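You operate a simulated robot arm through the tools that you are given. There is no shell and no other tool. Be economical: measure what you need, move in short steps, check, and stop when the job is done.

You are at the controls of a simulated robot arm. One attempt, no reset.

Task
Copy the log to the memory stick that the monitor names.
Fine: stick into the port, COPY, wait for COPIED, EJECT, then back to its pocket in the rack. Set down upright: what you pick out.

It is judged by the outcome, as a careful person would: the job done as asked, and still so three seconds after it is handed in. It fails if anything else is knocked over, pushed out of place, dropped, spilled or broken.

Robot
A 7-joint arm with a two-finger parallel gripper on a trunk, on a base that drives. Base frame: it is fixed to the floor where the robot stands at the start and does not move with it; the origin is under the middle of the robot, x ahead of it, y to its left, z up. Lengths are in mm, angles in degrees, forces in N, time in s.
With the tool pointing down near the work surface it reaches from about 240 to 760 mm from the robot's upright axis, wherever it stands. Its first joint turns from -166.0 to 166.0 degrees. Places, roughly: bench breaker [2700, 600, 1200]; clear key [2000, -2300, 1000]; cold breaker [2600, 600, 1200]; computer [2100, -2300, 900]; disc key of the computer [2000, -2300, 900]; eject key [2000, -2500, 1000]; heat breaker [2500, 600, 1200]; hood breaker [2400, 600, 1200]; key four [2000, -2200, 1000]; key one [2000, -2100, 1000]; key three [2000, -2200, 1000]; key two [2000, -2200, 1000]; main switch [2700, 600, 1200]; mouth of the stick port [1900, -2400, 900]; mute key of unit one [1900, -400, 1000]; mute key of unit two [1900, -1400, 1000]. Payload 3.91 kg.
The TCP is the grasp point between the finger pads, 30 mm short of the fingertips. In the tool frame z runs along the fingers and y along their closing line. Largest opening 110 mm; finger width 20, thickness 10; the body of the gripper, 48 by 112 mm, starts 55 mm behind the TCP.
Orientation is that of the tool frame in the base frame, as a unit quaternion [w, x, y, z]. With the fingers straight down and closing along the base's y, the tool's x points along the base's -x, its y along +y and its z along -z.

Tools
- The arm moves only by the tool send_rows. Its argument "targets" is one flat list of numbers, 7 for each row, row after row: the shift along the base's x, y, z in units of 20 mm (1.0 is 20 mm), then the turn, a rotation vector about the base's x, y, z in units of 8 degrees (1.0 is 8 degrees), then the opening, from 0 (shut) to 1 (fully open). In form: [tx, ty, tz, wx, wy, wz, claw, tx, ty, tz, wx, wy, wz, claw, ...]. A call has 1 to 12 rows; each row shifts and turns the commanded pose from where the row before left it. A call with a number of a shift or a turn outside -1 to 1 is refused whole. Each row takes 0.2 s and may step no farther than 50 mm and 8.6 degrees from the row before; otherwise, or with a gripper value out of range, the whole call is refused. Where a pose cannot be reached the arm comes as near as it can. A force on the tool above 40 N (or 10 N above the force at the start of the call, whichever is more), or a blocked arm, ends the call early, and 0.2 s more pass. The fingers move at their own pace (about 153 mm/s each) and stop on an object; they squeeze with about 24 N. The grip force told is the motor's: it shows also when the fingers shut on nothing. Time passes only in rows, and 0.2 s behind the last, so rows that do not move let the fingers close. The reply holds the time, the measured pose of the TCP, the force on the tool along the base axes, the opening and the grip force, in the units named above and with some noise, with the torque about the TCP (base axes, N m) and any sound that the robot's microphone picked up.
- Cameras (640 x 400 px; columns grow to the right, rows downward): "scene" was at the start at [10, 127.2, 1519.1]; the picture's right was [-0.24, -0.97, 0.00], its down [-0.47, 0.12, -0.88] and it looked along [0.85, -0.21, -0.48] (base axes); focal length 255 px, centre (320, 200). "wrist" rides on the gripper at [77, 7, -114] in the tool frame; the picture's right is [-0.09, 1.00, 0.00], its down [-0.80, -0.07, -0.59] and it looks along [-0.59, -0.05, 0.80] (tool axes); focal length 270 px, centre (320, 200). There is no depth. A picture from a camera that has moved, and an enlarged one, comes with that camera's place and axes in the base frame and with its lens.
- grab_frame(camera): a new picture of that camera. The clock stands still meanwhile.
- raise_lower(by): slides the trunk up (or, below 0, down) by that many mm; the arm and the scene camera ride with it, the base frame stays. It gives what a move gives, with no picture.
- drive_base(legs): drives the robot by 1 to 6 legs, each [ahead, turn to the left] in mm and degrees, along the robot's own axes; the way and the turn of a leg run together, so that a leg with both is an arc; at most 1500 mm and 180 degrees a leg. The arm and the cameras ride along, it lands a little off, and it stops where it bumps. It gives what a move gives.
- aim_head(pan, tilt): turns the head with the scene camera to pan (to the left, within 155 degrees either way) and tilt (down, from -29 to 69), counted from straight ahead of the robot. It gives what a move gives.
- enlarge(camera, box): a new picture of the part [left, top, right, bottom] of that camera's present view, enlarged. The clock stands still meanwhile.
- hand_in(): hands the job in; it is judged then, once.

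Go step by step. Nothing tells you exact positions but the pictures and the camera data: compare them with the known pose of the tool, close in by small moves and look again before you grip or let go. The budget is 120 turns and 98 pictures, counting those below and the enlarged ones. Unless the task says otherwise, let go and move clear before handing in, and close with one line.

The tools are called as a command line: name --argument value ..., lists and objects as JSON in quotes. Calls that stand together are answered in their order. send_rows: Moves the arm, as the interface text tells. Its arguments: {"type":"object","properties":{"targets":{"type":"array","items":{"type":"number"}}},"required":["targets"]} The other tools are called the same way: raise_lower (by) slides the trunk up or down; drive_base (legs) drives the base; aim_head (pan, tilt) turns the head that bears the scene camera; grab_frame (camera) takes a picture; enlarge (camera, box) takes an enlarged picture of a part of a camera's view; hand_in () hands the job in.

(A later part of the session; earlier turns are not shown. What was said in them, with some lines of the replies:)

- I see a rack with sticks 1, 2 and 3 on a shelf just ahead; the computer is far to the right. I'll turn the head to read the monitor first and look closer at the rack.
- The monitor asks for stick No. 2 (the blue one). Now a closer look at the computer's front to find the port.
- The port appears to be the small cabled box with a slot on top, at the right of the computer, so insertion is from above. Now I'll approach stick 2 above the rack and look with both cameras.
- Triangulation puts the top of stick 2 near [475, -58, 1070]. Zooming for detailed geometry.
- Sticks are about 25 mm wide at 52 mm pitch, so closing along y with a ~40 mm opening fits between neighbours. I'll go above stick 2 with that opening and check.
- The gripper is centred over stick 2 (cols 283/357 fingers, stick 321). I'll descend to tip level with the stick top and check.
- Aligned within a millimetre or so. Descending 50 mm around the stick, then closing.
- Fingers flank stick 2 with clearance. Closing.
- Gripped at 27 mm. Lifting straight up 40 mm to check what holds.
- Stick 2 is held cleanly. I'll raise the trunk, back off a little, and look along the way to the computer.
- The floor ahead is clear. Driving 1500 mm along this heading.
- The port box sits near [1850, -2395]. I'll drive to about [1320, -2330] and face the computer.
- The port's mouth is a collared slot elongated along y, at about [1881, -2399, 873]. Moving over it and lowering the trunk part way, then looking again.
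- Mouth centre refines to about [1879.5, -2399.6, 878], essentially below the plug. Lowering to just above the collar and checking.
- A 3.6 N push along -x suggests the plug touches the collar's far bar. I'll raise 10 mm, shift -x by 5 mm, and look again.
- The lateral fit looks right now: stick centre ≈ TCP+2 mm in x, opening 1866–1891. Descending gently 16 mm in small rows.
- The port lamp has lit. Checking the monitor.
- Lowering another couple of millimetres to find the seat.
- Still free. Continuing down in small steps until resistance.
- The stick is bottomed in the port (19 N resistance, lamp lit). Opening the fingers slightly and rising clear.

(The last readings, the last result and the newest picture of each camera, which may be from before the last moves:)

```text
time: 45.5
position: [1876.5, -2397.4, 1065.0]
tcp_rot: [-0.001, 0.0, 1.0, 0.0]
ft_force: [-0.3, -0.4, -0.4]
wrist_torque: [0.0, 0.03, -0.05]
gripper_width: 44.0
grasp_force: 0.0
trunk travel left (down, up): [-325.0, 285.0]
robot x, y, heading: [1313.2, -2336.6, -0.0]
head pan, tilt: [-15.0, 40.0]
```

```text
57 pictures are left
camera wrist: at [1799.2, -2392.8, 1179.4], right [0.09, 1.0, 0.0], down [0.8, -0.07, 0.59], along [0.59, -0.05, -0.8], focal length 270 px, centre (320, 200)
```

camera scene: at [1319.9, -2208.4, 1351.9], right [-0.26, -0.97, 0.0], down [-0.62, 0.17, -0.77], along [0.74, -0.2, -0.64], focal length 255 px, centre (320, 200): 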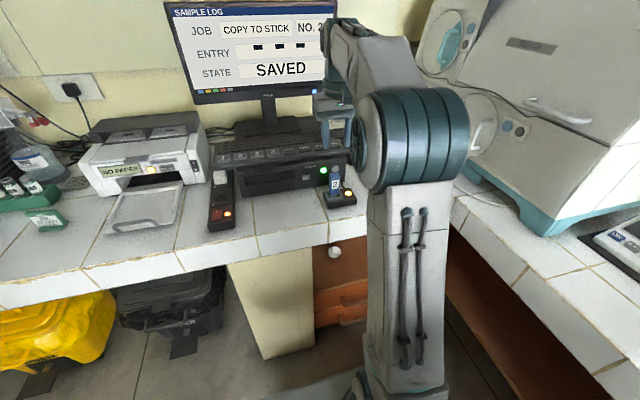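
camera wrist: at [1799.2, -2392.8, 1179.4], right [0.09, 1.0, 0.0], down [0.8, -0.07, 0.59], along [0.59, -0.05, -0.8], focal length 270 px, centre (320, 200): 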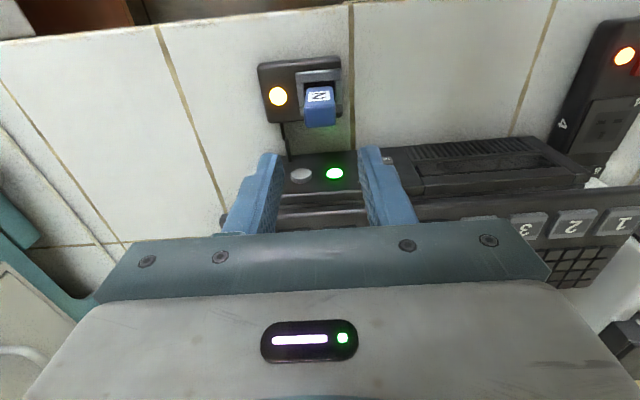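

Stick 2 is standing in the port. Triangulating earlier views, COPY is near [2012, -2441, 970]; I'll close the fingers and move above it, then look.

send_rows --targets '[0, 0, 0.5, 0, 0, 0, 0.2, 0.95, -0.3, 0, 0, 0, 0, 0, 0.95, -0.3, 0, 0, 0, 0, 0, 0.95, -0.3, 0, 0, 0, 0, 0, 0.95, -0.3, 0, 0, 0, 0, 0, 0.95, -0.3, 0, 0, 0, 0, 0, 0.95, -0.3, 0, 0, 0, 0, 0, 0.95, -0.3, 0, 0, 0, 0, 0, 0, 0, 0, 0, 0, 0, 0]'

grab_frame --camera "wrist"

enlarge --camera "scene" --box '[208, 90, 384, 210]'

```text
time: 47.5
position: [1980.2, -2433.3, 1074.1]
tcp_rot: [-0.001, 0.0, 1.0, 0.0]
ft_force: [0.3, 0.0, -0.5]
wrist_torque: [0.02, 0.01, 0.01]
gripper_width: 0.1
grasp_force: 23.9
out of reach, approached as far as the arm can: row 7, 8
trunk travel left (down, up): [-325.0, 285.0]
robot x, y, heading: [1314.1, -2334.4, -0.0]
head pan, tilt: [-15.0, 40.0]
```

```text
56 pictures are left
camera wrist: at [1903.4, -2426.0, 1189.4], right [0.09, 1.0, 0.0], down [0.8, -0.07, 0.59], along [0.59, -0.05, -0.8], focal length 270 px, centre (320, 200)
```

wrist: 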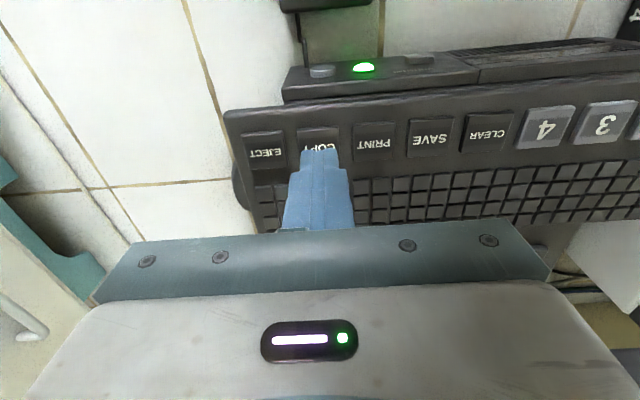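

```text
3.33 times, centred on (296, 150) of scene
camera zoom: at [1320.0, -2208.5, 1351.9], right [-0.26, -0.97, 0.0], down [-0.62, 0.17, -0.77], along [0.74, -0.2, -0.64], focal length 851 px, centre (400, 367)
```

zoom: 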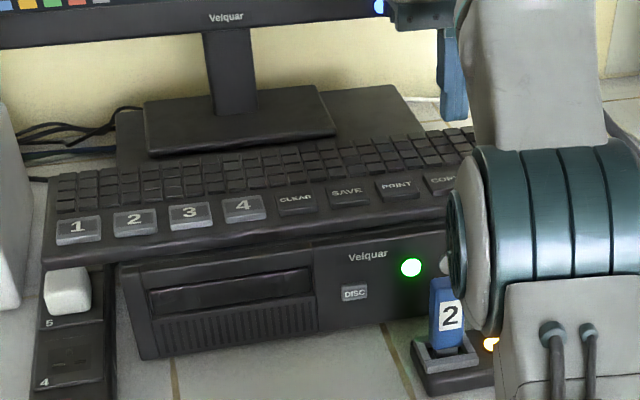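

COPY key refines to about [2000, -2434, 980], just beyond reach here, so I'll drive 60 mm nearer and check.

drive_base --legs '[[60, 0]]'

grab_frame --camera "scene"

grab_frame --camera "wrist"

```text
time: 48.5
position: [2040.8, -2432.2, 1074.4]
tcp_rot: [0.0, 0.0, 1.0, 0.001]
ft_force: [0.1, 0.9, 0.0]
wrist_torque: [0.01, 0.0, 0.01]
gripper_width: 0.1
grasp_force: 24.0
trunk travel left (down, up): [-325.0, 285.0]
robot x, y, heading: [1373.5, -2333.6, 0.1]
head pan, tilt: [-15.0, 40.0]
```

```text
54 pictures are left
camera scene: at [1380.3, -2208.5, 1351.9], right [-0.26, -0.97, 0.0], down [-0.62, 0.17, -0.77], along [0.74, -0.2, -0.64], focal length 255 px, centre (320, 200)
```

scene: 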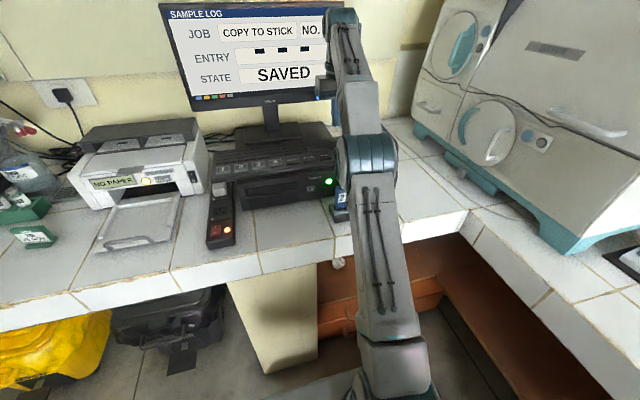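

```text
53 pictures are left
camera wrist: at [1963.6, -2426.2, 1189.2], right [0.09, 1.0, 0.0], down [0.8, -0.07, 0.59], along [0.59, -0.05, -0.8], focal length 270 px, centre (320, 200)
```

wrist: 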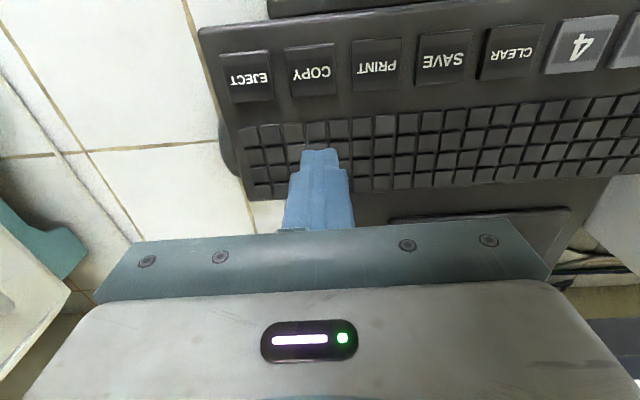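

COPY now shows at about [2003, -2435.5, 980]. Moving directly above it at low hover.

send_rows --targets '[-0.96, -0.08, 0, 0, 0, 0, 0, -0.96, -0.07, 0, 0, 0, 0, 0, 0, 0, -0.8, 0, 0, 0, 0, 0, 0, -0.8, 0, 0, 0, 0, 0, 0, -0.8, 0, 0, 0, 0, 0, 0, 0, 0, 0, 0, 0]'

grab_frame --camera "wrist"

grab_frame --camera "scene"

```text
time: 49.9
position: [2000.1, -2433.0, 1027.1]
tcp_rot: [0.0, 0.0, 1.0, 0.0]
ft_force: [-0.2, 0.0, 0.1]
wrist_torque: [-0.02, 0.02, 0.01]
gripper_width: 0.1
grasp_force: 24.1
trunk travel left (down, up): [-325.0, 285.0]
robot x, y, heading: [1373.9, -2332.3, -0.1]
head pan, tilt: [-15.0, 40.0]
```

```text
52 pictures are left
camera wrist: at [1924.7, -2429.5, 1141.3], right [0.09, 1.0, 0.0], down [0.8, -0.07, 0.59], along [0.59, -0.05, -0.8], focal length 270 px, centre (320, 200)
```

wrist: 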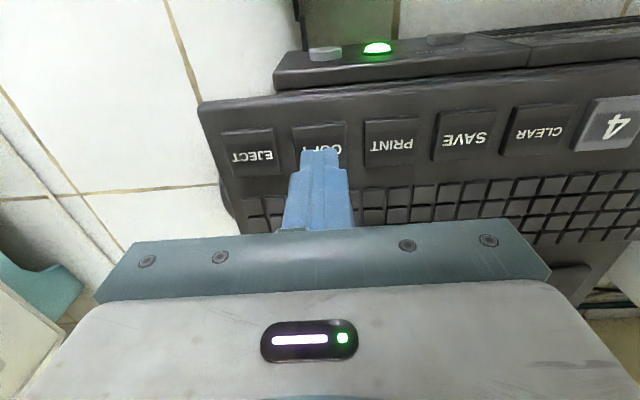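

```text
51 pictures are left
camera scene: at [1380.1, -2208.5, 1351.9], right [-0.26, -0.97, 0.0], down [-0.62, 0.17, -0.77], along [0.74, -0.2, -0.64], focal length 255 px, centre (320, 200)
```

scene: 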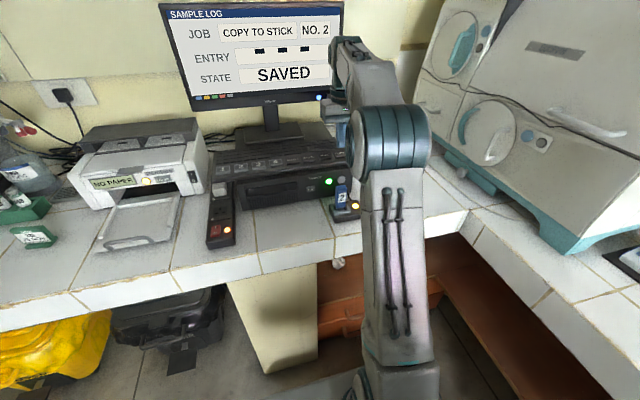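

Tip is centred over COPY. Pressing down gently.

send_rows --targets '[0, -0.05, -0.3, 0, 0, 0, 0, 0, 0, -0.3, 0, 0, 0, 0, 0, 0, -0.1, 0, 0, 0, 0, 0, 0, 0, 0, 0, 0, 0]'

send_rows --targets '[0, 0, -0.1, 0, 0, 0, 0, 0, 0, -0.05, 0, 0, 0, 0, 0, 0, 0, 0, 0, 0, 0]'

```text
time: 50.9
position: [2001.4, -2435.5, 1013.5]
tcp_rot: [0.0, 0.0, 1.0, 0.0]
ft_force: [-0.7, 0.4, -0.3]
wrist_torque: [-0.02, 0.01, 0.0]
gripper_width: 0.0
grasp_force: 23.9
trunk travel left (down, up): [-325.0, 285.0]
robot x, y, heading: [1376.5, -2331.8, 0.0]
head pan, tilt: [-15.0, 40.0]
```

```text
time: 51.7
position: [2002.0, -2435.9, 1008.7]
tcp_rot: [0.0, 0.0, 1.0, 0.0]
ft_force: [-0.7, 0.4, -0.1]
wrist_torque: [0.0, 0.01, -0.02]
gripper_width: 0.1
grasp_force: 24.4
trunk travel left (down, up): [-325.0, 285.0]
robot x, y, heading: [1374.3, -2337.8, -0.2]
head pan, tilt: [-15.0, 40.0]
```

send_rows --targets '[0, 0, -0.1, 0, 0, 0, 0, 0, 0, -0.1, 0, 0, 0, 0, 0, 0, 0, 0, 0, 0, 0]'

grab_frame --camera "wrist"

```text
time: 52.5
position: [2002.2, -2435.6, 1004.9]
tcp_rot: [-0.001, 0.0, 1.0, 0.0]
ft_force: [-1.2, -0.1, -1.0]
wrist_torque: [-0.01, -0.03, 0.04]
gripper_width: 0.0
grasp_force: 24.2
trunk travel left (down, up): [-325.0, 285.0]
robot x, y, heading: [1378.5, -2333.4, -0.0]
head pan, tilt: [-15.0, 40.0]
```

```text
50 pictures are left
camera wrist: at [1925.2, -2429.9, 1120.2], right [0.09, 1.0, 0.0], down [0.8, -0.07, 0.59], along [0.59, -0.05, -0.8], focal length 270 px, centre (320, 200)
```

wrist: 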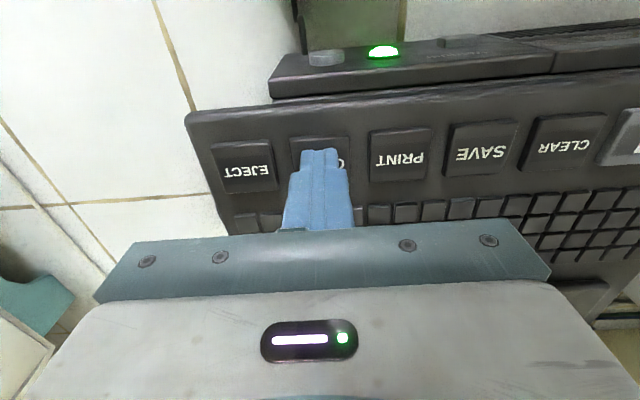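

Not touching yet; the key is a little lower. Continuing.

send_rows --targets '[0, 0, -0.1, 0, 0, 0, 0, 0, 0, -0.1, 0, 0, 0, 0, 0, 0, 0, 0, 0, 0, 0]'

send_rows --targets '[0, 0, -0.1, 0, 0, 0, 0, 0, 0, 0, 0, 0, 0, 0]'

```text
time: 53.3
position: [2001.1, -2435.5, 1001.9]
tcp_rot: [0.0, 0.0, 1.0, 0.0]
ft_force: [1.8, 0.2, 3.1]
wrist_torque: [0.01, -0.07, 0.0]
gripper_width: 0.0
grasp_force: 24.0
trunk travel left (down, up): [-325.0, 285.0]
robot x, y, heading: [1376.1, -2332.6, -0.2]
head pan, tilt: [-15.0, 40.0]
heard: click
```

```text
time: 53.9
position: [2001.5, -2435.3, 1000.6]
tcp_rot: [0.001, 0.0, 1.0, 0.0]
ft_force: [4.5, -0.8, 9.4]
wrist_torque: [0.0, -0.09, -0.01]
gripper_width: 0.0
grasp_force: 23.9
trunk travel left (down, up): [-325.0, 285.0]
robot x, y, heading: [1375.3, -2332.7, 0.0]
head pan, tilt: [-15.0, 40.0]
```

A click was heard. Lifting off and reading the monitor.

send_rows --targets '[0, 0, 0.5, 0, 0, 0, 0, 0, 0, 0.7, 0, 0, 0, 0, 0, 0, 0, 0, 0, 0, 0]'

enlarge --camera "scene" --box '[150, 0, 360, 110]'

```text
time: 54.7
position: [2002.9, -2436.7, 1023.8]
tcp_rot: [-0.001, 0.0, 1.0, 0.0]
ft_force: [-0.4, 0.2, 0.2]
wrist_torque: [0.01, -0.01, 0.02]
gripper_width: 0.0
grasp_force: 23.7
trunk travel left (down, up): [-325.0, 285.0]
robot x, y, heading: [1377.4, -2336.2, -0.2]
head pan, tilt: [-15.0, 40.0]
```

```text
3.05 times, centred on (255, 55) of scene
camera zoom: at [1380.0, -2208.5, 1351.9], right [-0.26, -0.97, 0.0], down [-0.62, 0.17, -0.77], along [0.74, -0.2, -0.64], focal length 778 px, centre (518, 642)
```

zoom: 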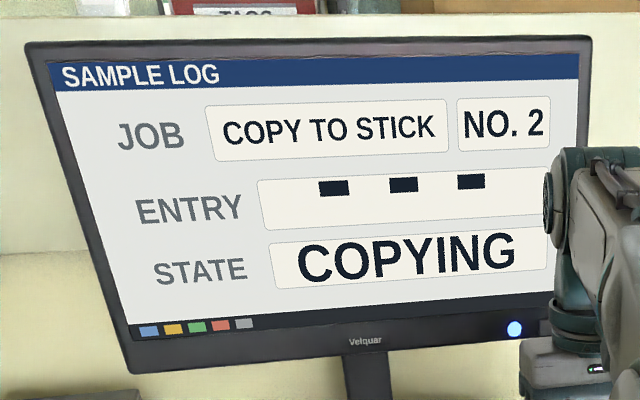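

State is COPYING. I'll shift over to EJECT (46 mm in -y) at hover and wait.

send_rows --targets '[0, -0.77, 0, 0, 0, 0, 0, 0, -0.77, 0, 0, 0, 0, 0, 0.05, -0.76, 0, 0, 0, 0, 0, 0, 0, 0, 0, 0, 0, 0, 0, 0, 0, 0, 0, 0, 0, 0, 0, 0, 0, 0, 0, 0, 0, 0, 0, 0, 0, 0, 0, 0, 0, 0, 0, 0, 0, 0, 0, 0, 0, 0, 0, 0, 0, 0, 0, 0, 0, 0, 0, 0, 0, 0, 0, 0, 0, 0, 0]'

grab_frame --camera "scene"

grab_frame --camera "wrist"

```text
time: 57.1
position: [2002.3, -2480.8, 1023.7]
tcp_rot: [0.0, 0.0, 1.0, 0.0]
ft_force: [-0.1, -0.5, 0.6]
wrist_torque: [-0.02, 0.03, -0.03]
gripper_width: 0.0
grasp_force: 24.3
trunk travel left (down, up): [-325.0, 285.0]
robot x, y, heading: [1375.5, -2334.6, 0.2]
head pan, tilt: [-15.0, 40.0]
```

```text
48 pictures are left
camera scene: at [1380.0, -2208.5, 1351.9], right [-0.26, -0.97, 0.0], down [-0.62, 0.17, -0.77], along [0.74, -0.2, -0.64], focal length 255 px, centre (320, 200)
```

scene: 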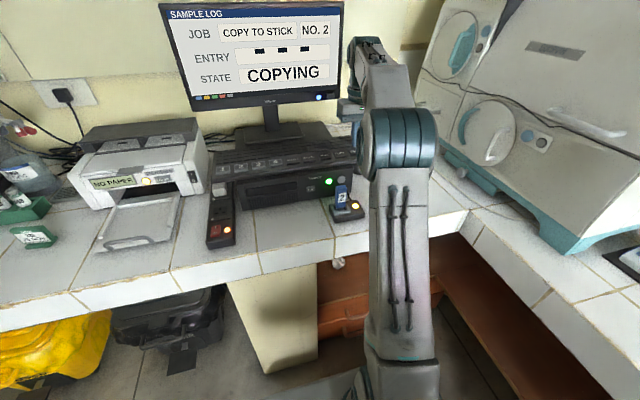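

```text
47 pictures are left
camera wrist: at [1926.0, -2475.8, 1138.4], right [0.09, 1.0, 0.0], down [0.8, -0.07, 0.59], along [0.59, -0.05, -0.8], focal length 270 px, centre (320, 200)
```

wrist: 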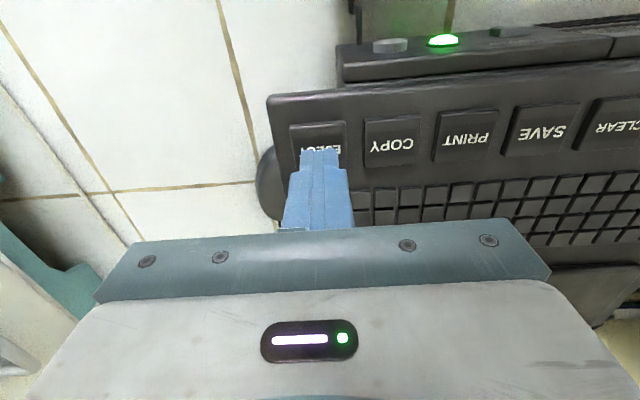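

Hovering over EJECT, still COPYING. Waiting in place.

send_rows --targets '[0, 0, 0, 0, 0, 0, 0, 0, 0, 0, 0, 0, 0, 0, 0, 0, 0, 0, 0, 0, 0, 0, 0, 0, 0, 0, 0, 0, 0, 0, 0, 0, 0, 0, 0, 0, 0, 0, 0, 0, 0, 0, 0, 0, 0, 0, 0, 0, 0, 0, 0, 0, 0, 0, 0, 0, 0, 0, 0, 0, 0, 0, 0, 0, 0, 0, 0, 0, 0, 0, 0, 0, 0, 0, 0, 0, 0, 0, 0, 0, 0, 0, 0, 0]'

send_rows --targets '[0, 0, 0, 0, 0, 0, 0, 0, 0, 0, 0, 0, 0, 0, 0, 0, 0, 0, 0, 0, 0, 0, 0, 0, 0, 0, 0, 0, 0, 0, 0, 0, 0, 0, 0, 0, 0, 0, 0, 0, 0, 0, 0, 0, 0, 0, 0, 0, 0, 0, 0, 0, 0, 0, 0, 0, 0, 0, 0, 0, 0, 0, 0, 0, 0, 0, 0, 0, 0, 0, 0, 0, 0, 0, 0, 0, 0, 0, 0, 0, 0, 0, 0, 0]'

enlarge --camera "scene" --box '[150, 0, 360, 110]'

```text
time: 59.7
position: [2002.8, -2481.3, 1024.1]
tcp_rot: [0.0, 0.0, 1.0, 0.0]
ft_force: [0.6, -0.2, 0.3]
wrist_torque: [0.01, -0.03, -0.04]
gripper_width: 0.0
grasp_force: 23.6
trunk travel left (down, up): [-325.0, 285.0]
robot x, y, heading: [1375.8, -2333.9, 0.1]
head pan, tilt: [-15.0, 40.0]
```

```text
time: 62.3
position: [2003.7, -2480.9, 1023.2]
tcp_rot: [0.0, 0.0, 1.0, 0.0]
ft_force: [0.3, 1.3, 0.2]
wrist_torque: [0.02, 0.01, 0.0]
gripper_width: 0.3
grasp_force: 23.9
trunk travel left (down, up): [-325.0, 285.0]
robot x, y, heading: [1374.9, -2334.8, 0.1]
head pan, tilt: [-15.0, 40.0]
```

```text
3.05 times, centred on (255, 55) of scene
camera zoom: at [1380.0, -2208.5, 1351.9], right [-0.26, -0.97, 0.0], down [-0.62, 0.17, -0.77], along [0.74, -0.2, -0.64], focal length 778 px, centre (518, 642)
```

zoom: 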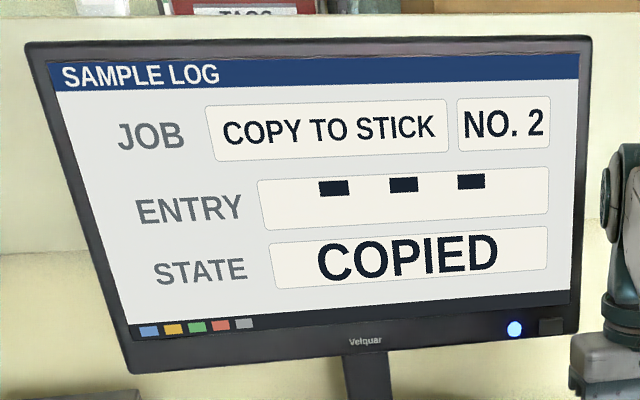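

COPIED. Now pressing EJECT the same way.

send_rows --targets '[0, 0, -0.5, 0, 0, 0, 0, 0, 0, -0.4, 0, 0, 0, 0, 0, 0, -0.1, 0, 0, 0, 0, 0, 0, -0.1, 0, 0, 0, 0, 0, 0, 0, 0, 0, 0, 0]'

```text
time: 63.5
position: [2003.5, -2480.3, 1001.9]
tcp_rot: [-0.001, 0.0, 1.0, 0.0]
ft_force: [1.2, -0.4, 2.6]
wrist_torque: [-0.02, -0.02, 0.01]
gripper_width: 0.1
grasp_force: 24.6
trunk travel left (down, up): [-325.0, 285.0]
robot x, y, heading: [1375.9, -2338.2, -0.1]
head pan, tilt: [-15.0, 40.0]
heard: click
```

Click heard. Lifting and checking the monitor and port.

send_rows --targets '[0, 0, 0.8, 0, 0, 0, 0, 0, 0, 1, 0, 0, 0, 0, 0, 0, 1, 0, 0, 0, 0, 0, 0, 1, 0, 0, 0, 0, 0, 0, 0, 0, 0, 0, 0]'

grab_frame --camera "scene"

```text
time: 64.7
position: [2002.4, -2480.7, 1076.7]
tcp_rot: [-0.001, 0.0, 1.0, 0.001]
ft_force: [-0.9, -0.1, -0.3]
wrist_torque: [-0.01, -0.01, 0.0]
gripper_width: 0.0
grasp_force: 23.8
trunk travel left (down, up): [-325.0, 285.0]
robot x, y, heading: [1374.8, -2333.7, 0.1]
head pan, tilt: [-15.0, 40.0]
```

```text
45 pictures are left
camera scene: at [1380.0, -2208.5, 1351.9], right [-0.26, -0.97, 0.0], down [-0.62, 0.17, -0.77], along [0.74, -0.2, -0.64], focal length 255 px, centre (320, 200)
```

scene: 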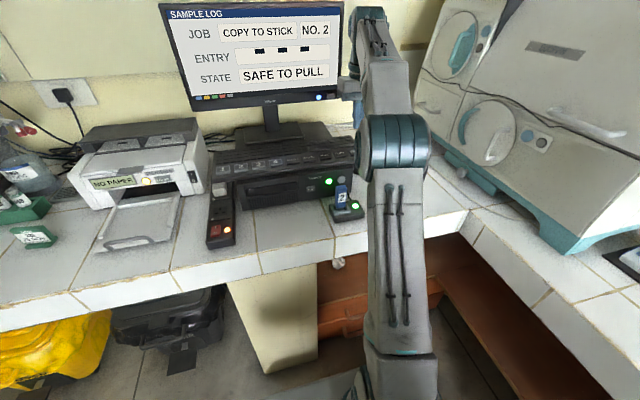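

"SAFE TO PULL" and the lamp is green. Backing the base 60 mm and positioning above the stick with the fingers part-open.

drive_base --legs '[[-60, 0]]'

send_rows --targets '[-0.66, 0.82, 0, 0, 0, 0, 0, -0.66, 0.82, 0, 0, 0, 0, 0.2, -0.66, 0.82, 0, 0, 0, 0, 0.4, -0.66, 0.82, 0, 0, 0, 0, 0.4, -0.66, 0.82, 0, 0, 0, 0, 0.4, 0, 0, -0.9, 0, 0, 0, 0.4, 0, 0, -0.9, 0, 0, 0, 0.4, 0, 0, 0, 0, 0, 0, 0.4]'

enlarge --camera "wrist" --box '[240, 55, 400, 155]'

grab_frame --camera "scene"

```text
time: 65.6
position: [1943.6, -2481.1, 1078.4]
tcp_rot: [0.0, 0.001, 1.0, 0.0]
ft_force: [0.4, -0.5, -0.5]
wrist_torque: [-0.01, -0.03, -0.01]
gripper_width: 0.2
grasp_force: 23.7
trunk travel left (down, up): [-325.0, 285.0]
robot x, y, heading: [1313.3, -2338.4, -0.1]
head pan, tilt: [-15.0, 40.0]
```

```text
time: 67.4
position: [1877.5, -2398.2, 1041.2]
tcp_rot: [0.0, 0.001, 1.0, -0.001]
ft_force: [-0.4, -0.7, 0.1]
wrist_torque: [0.0, -0.02, 0.02]
gripper_width: 44.1
grasp_force: 0.1
trunk travel left (down, up): [-325.0, 285.0]
robot x, y, heading: [1317.0, -2333.1, 0.0]
head pan, tilt: [-15.0, 40.0]
```

```text
4.00 times, centred on (320, 105) of wrist
camera zoom: at [1800.3, -2393.1, 1156.4], right [0.09, 1.0, 0.0], down [0.8, -0.07, 0.59], along [0.59, -0.05, -0.8], focal length 1081 px, centre (320, 580)
```

zoom: 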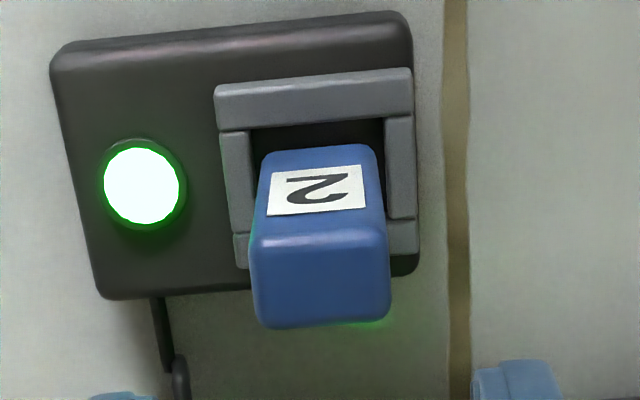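

```text
43 pictures are left
camera scene: at [1320.3, -2208.4, 1351.9], right [-0.26, -0.97, 0.0], down [-0.62, 0.17, -0.77], along [0.74, -0.2, -0.64], focal length 255 px, centre (320, 200)
```

scene: 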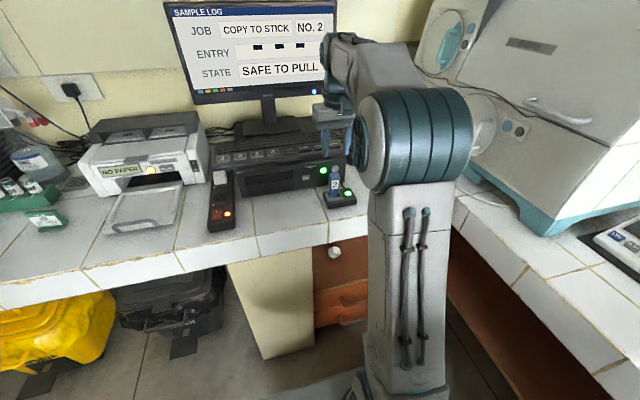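

Well aligned. Descending to the same grip height and closing.

send_rows --targets '[-0.05, 0, -0.9, 0, 0, 0, 0.4, 0, 0, -0.9, 0, 0, 0, 0.4, 0, 0, -0.9, 0, 0, 0, 0.4, 0, 0, -0.9, 0, 0, 0, 0.4, 0, 0, -0.9, 0, 0, 0, 0.4, 0, 0, -0.65, 0, 0, 0, 0.4, 0, 0, 0, 0, 0, 0, 0.4, 0, 0, 0, 0, 0, 0, 0.2, 0, 0, 0, 0, 0, 0, 0.1, 0, 0, 0, 0, 0, 0, 0.1, 0, 0, 0, 0, 0, 0, 0.1]'

enlarge --camera "wrist" --box '[200, 80, 440, 230]'

```text
time: 69.8
position: [1876.8, -2399.4, 939.0]
tcp_rot: [0.0, 0.001, 1.0, 0.0]
ft_force: [-0.8, -1.3, 0.2]
wrist_torque: [0.03, 0.0, -0.02]
gripper_width: 26.8
grasp_force: 24.1
trunk travel left (down, up): [-325.0, 285.0]
robot x, y, heading: [1317.0, -2335.3, -0.0]
head pan, tilt: [-15.0, 40.0]
```

```text
2.67 times, centred on (320, 155) of wrist
camera zoom: at [1799.6, -2393.2, 1053.8], right [0.09, 1.0, 0.0], down [0.8, -0.07, 0.59], along [0.59, -0.05, -0.8], focal length 721 px, centre (320, 320)
```

zoom: 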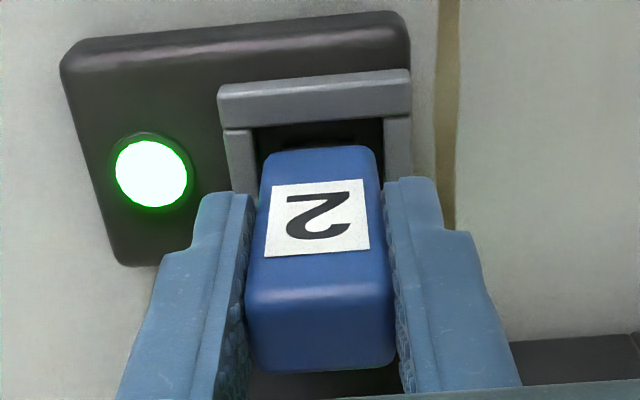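

Gripped as before. Pulling straight out and raising.

send_rows --targets '[0, 0, 0.2, 0, 0, 0, 0.1, 0, 0, 0.4, 0, 0, 0, 0.1, 0, 0, 0.6, 0, 0, 0, 0.1, 0, 0, 0.9, 0, 0, 0, 0.1, 0, 0, 0.9, 0, 0, 0, 0.1, 0, 0, 0, 0, 0, 0, 0.1]'

raise_lower --by 270

grab_frame --camera "scene"

enlarge --camera "wrist" --box '[200, 80, 440, 230]'

```text
time: 71.2
position: [1875.7, -2399.4, 999.5]
tcp_rot: [0.0, 0.0, 1.0, 0.0]
ft_force: [0.3, -0.3, 0.3]
wrist_torque: [0.01, 0.01, -0.03]
gripper_width: 26.9
grasp_force: 24.7
trunk travel left (down, up): [-325.0, 285.0]
robot x, y, heading: [1318.9, -2335.5, 0.0]
head pan, tilt: [-15.0, 40.0]
```

```text
time: 74.0
position: [1876.2, -2399.3, 1268.9]
tcp_rot: [0.0, 0.001, 1.0, 0.0]
ft_force: [1.0, -1.0, -0.1]
wrist_torque: [-0.04, 0.03, 0.0]
gripper_width: 26.8
grasp_force: 24.6
trunk travel left (down, up): [-595.0, 15.0]
robot x, y, heading: [1313.2, -2335.9, -0.1]
head pan, tilt: [-15.0, 40.0]
```

```text
41 pictures are left
camera scene: at [1320.4, -2208.4, 1621.9], right [-0.26, -0.97, 0.0], down [-0.62, 0.17, -0.77], along [0.74, -0.2, -0.64], focal length 255 px, centre (320, 200)
```

scene: 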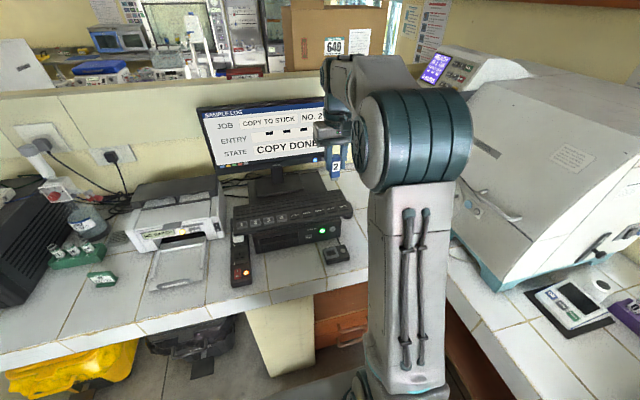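

```text
2.67 times, centred on (320, 155) of wrist
camera zoom: at [1799.1, -2393.4, 1383.5], right [0.09, 1.0, 0.0], down [0.8, -0.07, 0.59], along [0.59, -0.05, -0.8], focal length 721 px, centre (320, 320)
```

zoom: 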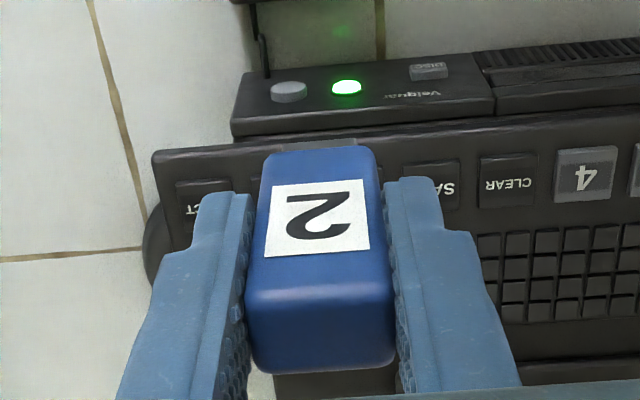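

Monitor says COPY DONE; stick is in hand. Retracting the arm and retracing the way to the rack.

send_rows --targets '[-0.85, 0.03, 0, 0, 0, 0, 0.1, -0.85, 0.03, 0, 0, 0, 0, 0.1, -0.85, 0, 0, 0, 0, 0, 0.1, -0.85, 0, 0, 0, 0, 0, 0.1, -0.85, 0, 0, 0, 0, 0, 0.1, 0, 0, 0, 0, 0, 0, 0.1]'

drive_base --legs '[[0, -58.5], [-1255, 0], [0, 1.6], [-1500, 0]]'

drive_base --legs '[[0, 57]]'

aim_head --pan -14 --tilt 45

grab_frame --camera "scene"

```text
time: 75.4
position: [1791.8, -2398.2, 1268.6]
tcp_rot: [-0.001, 0.0, 1.0, 0.0]
ft_force: [0.5, 0.3, -0.4]
wrist_torque: [0.01, 0.0, -0.01]
gripper_width: 27.0
grasp_force: 23.5
trunk travel left (down, up): [-595.0, 15.0]
robot x, y, heading: [1315.6, -2338.7, -0.2]
head pan, tilt: [-15.0, 40.0]
```

```text
time: 91.7
position: [64.7, -443.4, 1268.4]
tcp_rot: [0.0, 0.475, 0.88, 0.001]
ft_force: [0.1, 0.1, -0.1]
wrist_torque: [-0.02, -0.01, 0.01]
gripper_width: 27.0
grasp_force: 23.8
trunk travel left (down, up): [-595.0, 15.0]
robot x, y, heading: [-143.7, -12.0, -56.9]
head pan, tilt: [-15.0, 40.0]
```

```text
time: 94.6
position: [331.5, -72.2, 1268.1]
tcp_rot: [0.0, -0.002, 1.0, 0.0]
ft_force: [-0.1, -0.1, 0.2]
wrist_torque: [-0.01, 0.03, 0.02]
gripper_width: 27.0
grasp_force: 23.7
trunk travel left (down, up): [-595.0, 15.0]
robot x, y, heading: [-144.7, -17.0, 0.1]
head pan, tilt: [-15.0, 40.0]
```

```text
time: 95.2
position: [331.2, -72.1, 1270.0]
tcp_rot: [0.0, -0.002, 1.0, 0.0]
ft_force: [0.0, 0.1, -0.2]
wrist_torque: [0.0, 0.02, 0.01]
gripper_width: 26.8
grasp_force: 24.0
trunk travel left (down, up): [-595.0, 15.0]
robot x, y, heading: [-142.4, -13.7, 0.3]
head pan, tilt: [-14.0, 45.0]
```

```text
39 pictures are left
camera scene: at [-142.6, 117.3, 1614.7], right [-0.24, -0.97, 0.0], down [-0.69, 0.17, -0.71], along [0.69, -0.17, -0.71], focal length 255 px, centre (320, 200)
```

scene: 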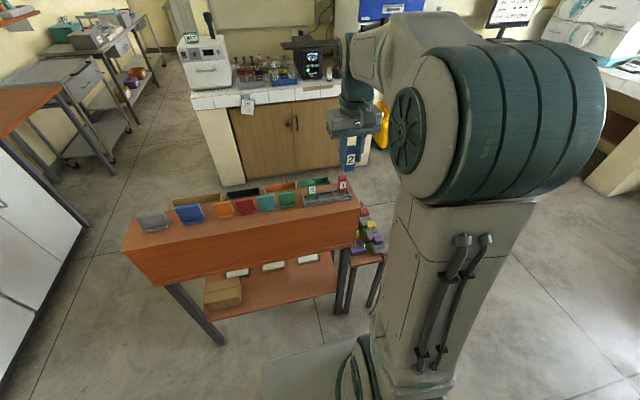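

Back at the rack. Driving ahead 143 mm, then aligning to the recorded pocket pose at height.

drive_base --legs '[[143, 0]]'

send_rows --targets '[0.1, 0.7, 0, 0, 0, 0, 0.1, 0, 0, 0, 0, 0, 0, 0.1]'

raise_lower --by -120

grab_frame --camera "wrist"

enlarge --camera "scene" --box '[288, 115, 416, 205]'

```text
time: 96.6
position: [475.9, -71.6, 1268.5]
tcp_rot: [0.0, -0.002, 1.0, 0.0]
ft_force: [0.4, -0.2, -0.8]
wrist_torque: [0.02, 0.03, -0.04]
gripper_width: 26.8
grasp_force: 23.7
trunk travel left (down, up): [-595.0, 15.0]
robot x, y, heading: [-2.3, -12.8, 0.2]
head pan, tilt: [-14.0, 45.0]
```

```text
time: 97.2
position: [476.1, -57.3, 1269.3]
tcp_rot: [0.0, -0.002, 1.0, -0.001]
ft_force: [-0.2, 0.0, -1.1]
wrist_torque: [-0.02, 0.0, -0.02]
gripper_width: 26.9
grasp_force: 24.4
trunk travel left (down, up): [-595.0, 15.0]
robot x, y, heading: [-2.4, -7.6, -0.1]
head pan, tilt: [-14.0, 45.0]
```

```text
time: 98.7
position: [476.7, -57.0, 1148.4]
tcp_rot: [0.0, -0.003, 1.0, -0.001]
ft_force: [0.0, -0.3, -0.5]
wrist_torque: [0.05, -0.04, -0.03]
gripper_width: 26.9
grasp_force: 24.1
trunk travel left (down, up): [-475.0, 135.0]
robot x, y, heading: [-3.0, -14.4, 0.4]
head pan, tilt: [-14.0, 45.0]
```

```text
38 pictures are left
camera wrist: at [399.7, -52.1, 1263.2], right [0.08, 1.0, 0.0], down [0.8, -0.07, 0.59], along [0.59, -0.05, -0.8], focal length 270 px, centre (320, 200)
```

wrist: 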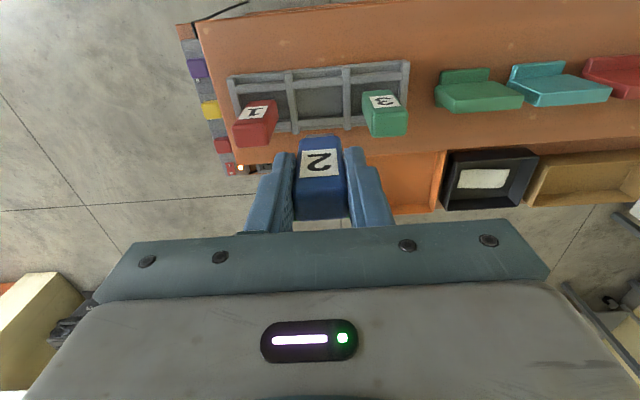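

```text
4.44 times, centred on (352, 160) of scene
camera zoom: at [-0.2, 117.9, 1494.7], right [-0.24, -0.97, 0.0], down [-0.69, 0.17, -0.71], along [0.69, -0.17, -0.71], focal length 1135 px, centre (178, 378)
```

zoom: 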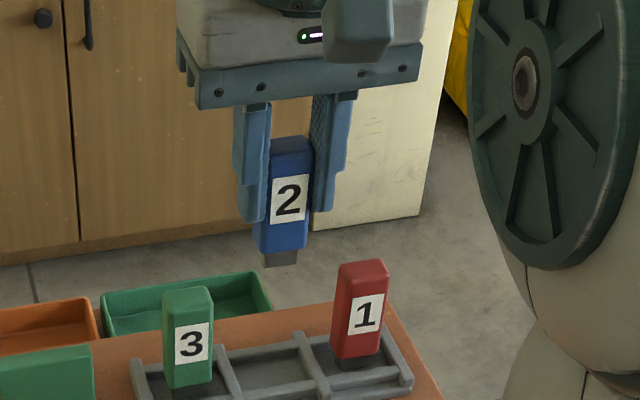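

Pose matches the pickup line within a millimetre. Descending to a few mm above seat and checking.

send_rows --targets '[0.03, -0.025, -0.8, 0, 0, 0, 0.1, 0, 0, -0.8, 0, 0, 0, 0.1, 0, 0, -0.8, 0, 0, 0, 0.1, 0, 0, 0, 0, 0, 0, 0.1]'

enlarge --camera "wrist" --box '[200, 60, 440, 210]'

enlarge --camera "scene" --box '[300, 145, 396, 205]'

```text
time: 99.7
position: [476.7, -56.6, 1100.3]
tcp_rot: [0.0, -0.003, 1.0, 0.001]
ft_force: [0.3, 0.2, -0.4]
wrist_torque: [-0.04, -0.01, 0.01]
gripper_width: 27.2
grasp_force: 24.2
trunk travel left (down, up): [-475.0, 135.0]
robot x, y, heading: [0.7, -14.6, -0.1]
head pan, tilt: [-14.0, 45.0]
```

```text
2.67 times, centred on (320, 135) of wrist
camera zoom: at [400.5, -52.6, 1214.9], right [0.08, 1.0, 0.0], down [0.8, -0.07, 0.59], along [0.59, -0.05, -0.8], focal length 721 px, centre (320, 373)
```

zoom: 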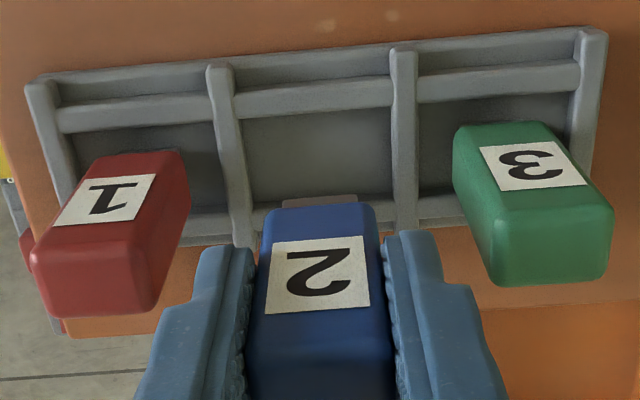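

```text
6.67 times, centred on (348, 175) of scene
camera zoom: at [-0.1, 117.9, 1494.7], right [-0.24, -0.97, 0.0], down [-0.69, 0.17, -0.71], along [0.69, -0.17, -0.71], focal length 1702 px, centre (133, 367)
```

zoom: 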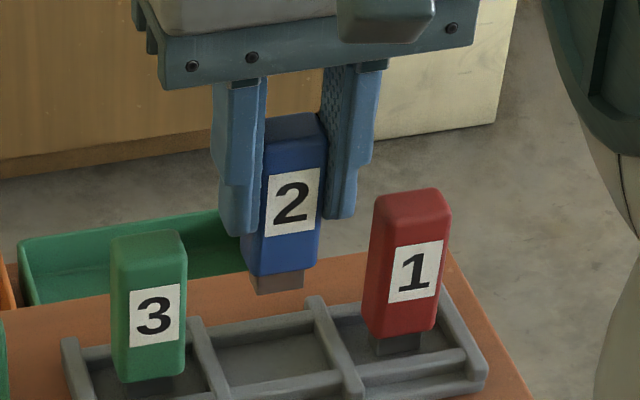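

Aligned over the empty pocket. Lowering on, then gently to the seat.

send_rows --targets '[0, 0, -0.7, 0, 0, 0, 0.1, 0, 0, -0.7, 0, 0, 0, 0.1, 0, 0, -0.4, 0, 0, 0, 0.1, 0, 0, 0, 0, 0, 0, 0.1]'

send_rows --targets '[0, 0, -0.1, 0, 0, 0, 0.1, 0, 0, 0, 0, 0, 0, 0.1]'

enlarge --camera "wrist" --box '[200, 60, 440, 210]'

enlarge --camera "scene" --box '[300, 145, 396, 205]'

```text
time: 100.7
position: [476.6, -58.5, 1064.2]
tcp_rot: [-0.001, -0.002, 1.0, 0.0]
ft_force: [-0.6, -0.1, -1.6]
wrist_torque: [-0.01, -0.01, 0.01]
gripper_width: 27.2
grasp_force: 24.0
trunk travel left (down, up): [-475.0, 135.0]
robot x, y, heading: [-1.4, -13.0, 0.4]
head pan, tilt: [-14.0, 45.0]
```

```text
time: 101.3
position: [476.3, -58.0, 1062.6]
tcp_rot: [0.0, -0.002, 1.0, 0.001]
ft_force: [0.3, -1.5, -2.6]
wrist_torque: [0.02, 0.03, 0.0]
gripper_width: 27.1
grasp_force: 23.7
trunk travel left (down, up): [-475.0, 135.0]
robot x, y, heading: [-3.3, -8.9, 0.4]
head pan, tilt: [-14.0, 45.0]
```

```text
2.67 times, centred on (320, 135) of wrist
camera zoom: at [400.5, -52.9, 1176.8], right [0.08, 1.0, 0.0], down [0.8, -0.07, 0.59], along [0.59, -0.05, -0.8], focal length 721 px, centre (320, 373)
```

zoom: 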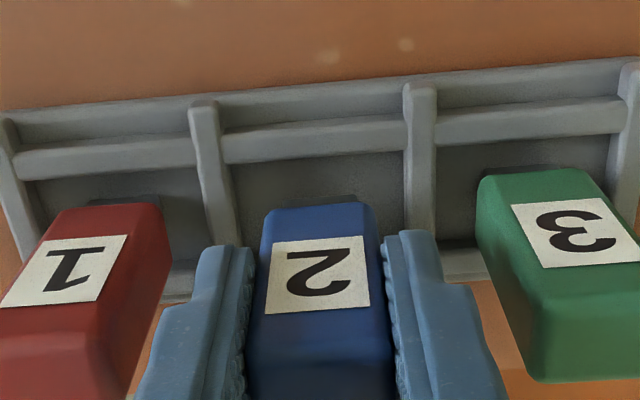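

```text
6.67 times, centred on (348, 175) of scene
camera zoom: at [0.0, 117.9, 1494.7], right [-0.24, -0.97, 0.0], down [-0.69, 0.17, -0.71], along [0.69, -0.17, -0.71], focal length 1702 px, centre (133, 367)
```

zoom: 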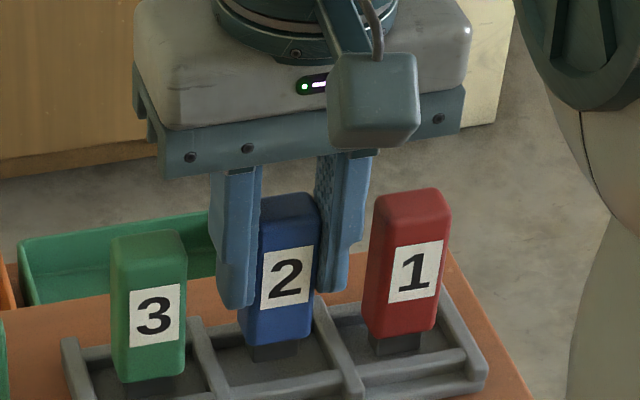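

Nearly seated. Continuing in 1–2 mm steps until it rests.

send_rows --targets '[0, 0, -0.1, 0, 0, 0, 0.1, 0, 0, 0, 0, 0, 0, 0.1]'

send_rows --targets '[0, 0, -0.07, 0, 0, 0, 0.1, 0, 0, 0, 0, 0, 0, 0.1]'

```text
time: 101.9
position: [476.9, -58.2, 1060.3]
tcp_rot: [0.0, -0.002, 1.0, 0.0]
ft_force: [-0.9, 0.1, -2.8]
wrist_torque: [0.02, 0.01, -0.01]
gripper_width: 27.0
grasp_force: 24.2
trunk travel left (down, up): [-475.0, 135.0]
robot x, y, heading: [0.9, -13.2, 0.1]
head pan, tilt: [-14.0, 45.0]
```

```text
time: 102.5
position: [476.6, -58.0, 1058.7]
tcp_rot: [0.0, -0.004, 1.0, 0.0]
ft_force: [0.5, 0.3, -2.1]
wrist_torque: [0.0, 0.05, 0.02]
gripper_width: 27.0
grasp_force: 23.9
trunk travel left (down, up): [-475.0, 135.0]
robot x, y, heading: [-2.0, -8.5, 0.2]
head pan, tilt: [-14.0, 45.0]
```

send_rows --targets '[0, 0, -0.07, 0, 0, 0, 0.1, 0, 0, 0, 0, 0, 0, 0.1]'

send_rows --targets '[0, 0, -0.05, 0, 0, 0, 0.1, 0, 0, 0, 0, 0, 0, 0.1]'

```text
time: 103.1
position: [476.2, -57.3, 1057.8]
tcp_rot: [0.0, -0.002, 1.0, 0.0]
ft_force: [0.4, -0.7, -1.8]
wrist_torque: [0.0, 0.01, -0.01]
gripper_width: 27.1
grasp_force: 23.9
trunk travel left (down, up): [-475.0, 135.0]
robot x, y, heading: [-1.3, -11.1, 0.2]
head pan, tilt: [-14.0, 45.0]
```

```text
time: 103.7
position: [477.4, -56.8, 1056.1]
tcp_rot: [0.0, -0.002, 1.0, 0.0]
ft_force: [0.3, -1.0, -0.3]
wrist_torque: [0.02, 0.06, -0.02]
gripper_width: 27.0
grasp_force: 23.9
trunk travel left (down, up): [-475.0, 135.0]
robot x, y, heading: [1.6, -6.4, 0.1]
head pan, tilt: [-14.0, 45.0]
```

send_rows --targets '[0, 0, -0.06, 0, 0, 0, 0.1, 0, 0, 0, 0, 0, 0, 0.1]'

enlarge --camera "scene" --box '[300, 145, 396, 205]'

enlarge --camera "wrist" --box '[200, 80, 440, 230]'

```text
time: 104.3
position: [477.2, -57.3, 1054.9]
tcp_rot: [0.0, -0.002, 1.0, 0.0]
ft_force: [0.8, -0.5, -0.2]
wrist_torque: [-0.01, 0.02, 0.02]
gripper_width: 26.9
grasp_force: 24.2
trunk travel left (down, up): [-475.0, 135.0]
robot x, y, heading: [-0.8, -11.6, 0.2]
head pan, tilt: [-14.0, 45.0]
```

```text
6.67 times, centred on (348, 175) of scene
camera zoom: at [-0.1, 117.9, 1494.7], right [-0.24, -0.97, 0.0], down [-0.69, 0.17, -0.71], along [0.69, -0.17, -0.71], focal length 1702 px, centre (133, 367)
```

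zoom: 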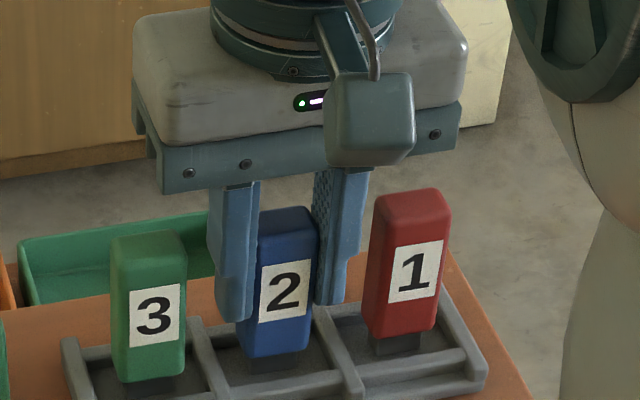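

```text
2.67 times, centred on (320, 155) of wrist
camera zoom: at [400.4, -52.6, 1169.8], right [0.08, 1.0, 0.0], down [0.8, -0.07, 0.59], along [0.59, -0.05, -0.8], focal length 721 px, centre (320, 320)
```

zoom: 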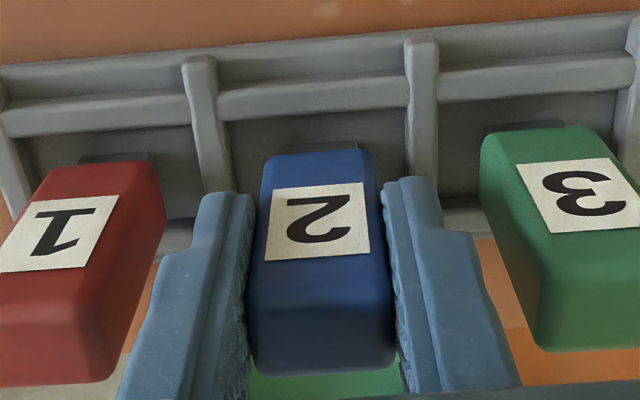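

Still about 1–2 mm above the pocket floor by comparison with the pickup view. Lowering a bit more.

send_rows --targets '[0, 0, -0.06, 0, 0, 0, 0.1, 0, 0, 0, 0, 0, 0, 0.1]'

send_rows --targets '[0, 0, -0.05, 0, 0, 0, 0.1, 0, 0, 0, 0, 0, 0, 0.1]'

```text
time: 104.9
position: [476.5, -57.3, 1055.4]
tcp_rot: [0.001, -0.003, 1.0, 0.0]
ft_force: [-0.8, 0.5, 7.8]
wrist_torque: [-0.01, -0.06, 0.01]
gripper_width: 27.1
grasp_force: 23.7
trunk travel left (down, up): [-475.0, 135.0]
robot x, y, heading: [3.4, -10.9, -0.0]
head pan, tilt: [-14.0, 45.0]
```

```text
time: 105.5
position: [476.6, -58.4, 1054.3]
tcp_rot: [0.002, -0.003, 1.0, 0.0]
ft_force: [1.9, 0.7, 18.0]
wrist_torque: [0.01, -0.16, -0.01]
gripper_width: 27.1
grasp_force: 24.0
trunk travel left (down, up): [-475.0, 135.0]
robot x, y, heading: [-3.1, -9.2, 0.2]
head pan, tilt: [-14.0, 45.0]
```

Seated (18 N). Relieving the push slightly, opening to 42 mm, and rising straight up.

send_rows --targets '[0, 0, 0.06, 0, 0, 0, 0.1, 0, 0, 0, 0, 0, 0, 0.25, 0, 0, 0, 0, 0, 0, 0.38, 0, 0, 0, 0, 0, 0, 0.38]'

enlarge --camera "wrist" --box '[200, 80, 440, 230]'

```text
time: 106.5
position: [478.4, -57.7, 1054.9]
tcp_rot: [-0.001, -0.002, 1.0, 0.0]
ft_force: [-0.3, -0.2, 0.1]
wrist_torque: [-0.03, 0.01, -0.06]
gripper_width: 41.9
grasp_force: 0.0
trunk travel left (down, up): [-475.0, 135.0]
robot x, y, heading: [1.2, -13.5, 0.3]
head pan, tilt: [-14.0, 45.0]
```

```text
2.67 times, centred on (320, 155) of wrist
camera zoom: at [400.4, -52.7, 1168.9], right [0.08, 1.0, 0.0], down [0.8, -0.07, 0.59], along [0.59, -0.05, -0.8], focal length 721 px, centre (320, 320)
```

zoom: 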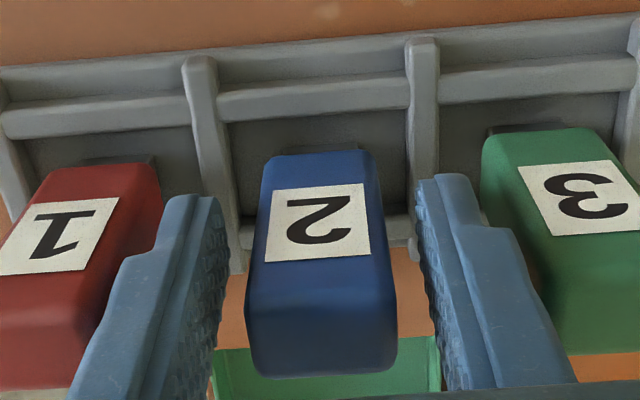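

send_rows --targets '[0, 0, 0.5, 0, 0, 0, 0.38, 0, 0, 1, 0, 0, 0, 0.38, 0, 0, 1, 0, 0, 0, 0.38, 0, 0, 1, 0, 0, 0, 0.38, 0, 0, 1, 0, 0, 0, 0.38, 0, 0, 1, 0, 0, 0, 0.38, 0, 0, 1, 0, 0, 0, 0.38, 0, 0, 0, 0, 0, 0, 0.38]'

enlarge --camera "scene" --box '[290, 150, 402, 220]'

enlarge --camera "wrist" --box '[200, 60, 440, 210]'

```text
time: 108.3
position: [477.1, -57.8, 1184.6]
tcp_rot: [0.0, -0.003, 1.0, 0.0]
ft_force: [0.0, -1.4, -0.1]
wrist_torque: [0.0, -0.02, 0.0]
gripper_width: 41.7
grasp_force: 0.1
trunk travel left (down, up): [-475.0, 135.0]
robot x, y, heading: [-2.6, -9.8, 0.5]
head pan, tilt: [-14.0, 45.0]
```

```text
5.71 times, centred on (346, 185) of scene
camera zoom: at [-0.1, 117.9, 1494.7], right [-0.24, -0.97, 0.0], down [-0.69, 0.17, -0.71], along [0.69, -0.17, -0.71], focal length 1459 px, centre (171, 286)
```

zoom: 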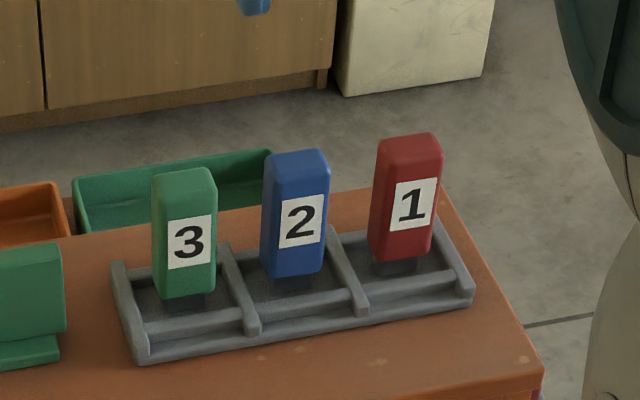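

```text
2.67 times, centred on (320, 135) of wrist
camera zoom: at [400.1, -52.0, 1299.7], right [0.08, 1.0, 0.0], down [0.8, -0.07, 0.59], along [0.59, -0.05, -0.8], focal length 721 px, centre (320, 373)
```

zoom: 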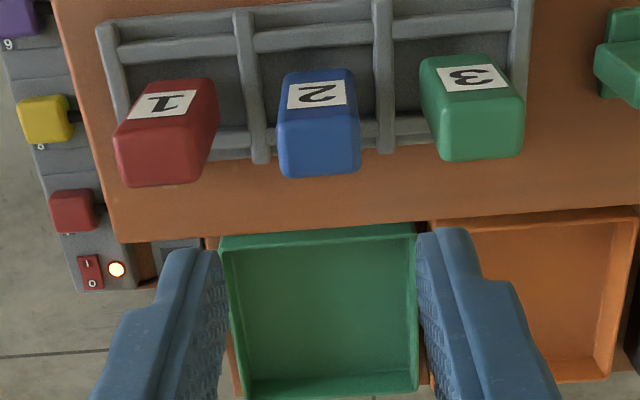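

Stick 2 stands upright in its pocket, sticks 1 and 3 are untouched, and the arm is clear. The last monitor readings were SAFE TO PULL, then COPY DONE, so I'm handing in.

hand_in

```text
The job is handed in.
```

The log was copied to stick No. 2. The monitor showed COPIED, then SAFE TO PULL after EJECT, and the stick is back upright in its rack pocket.
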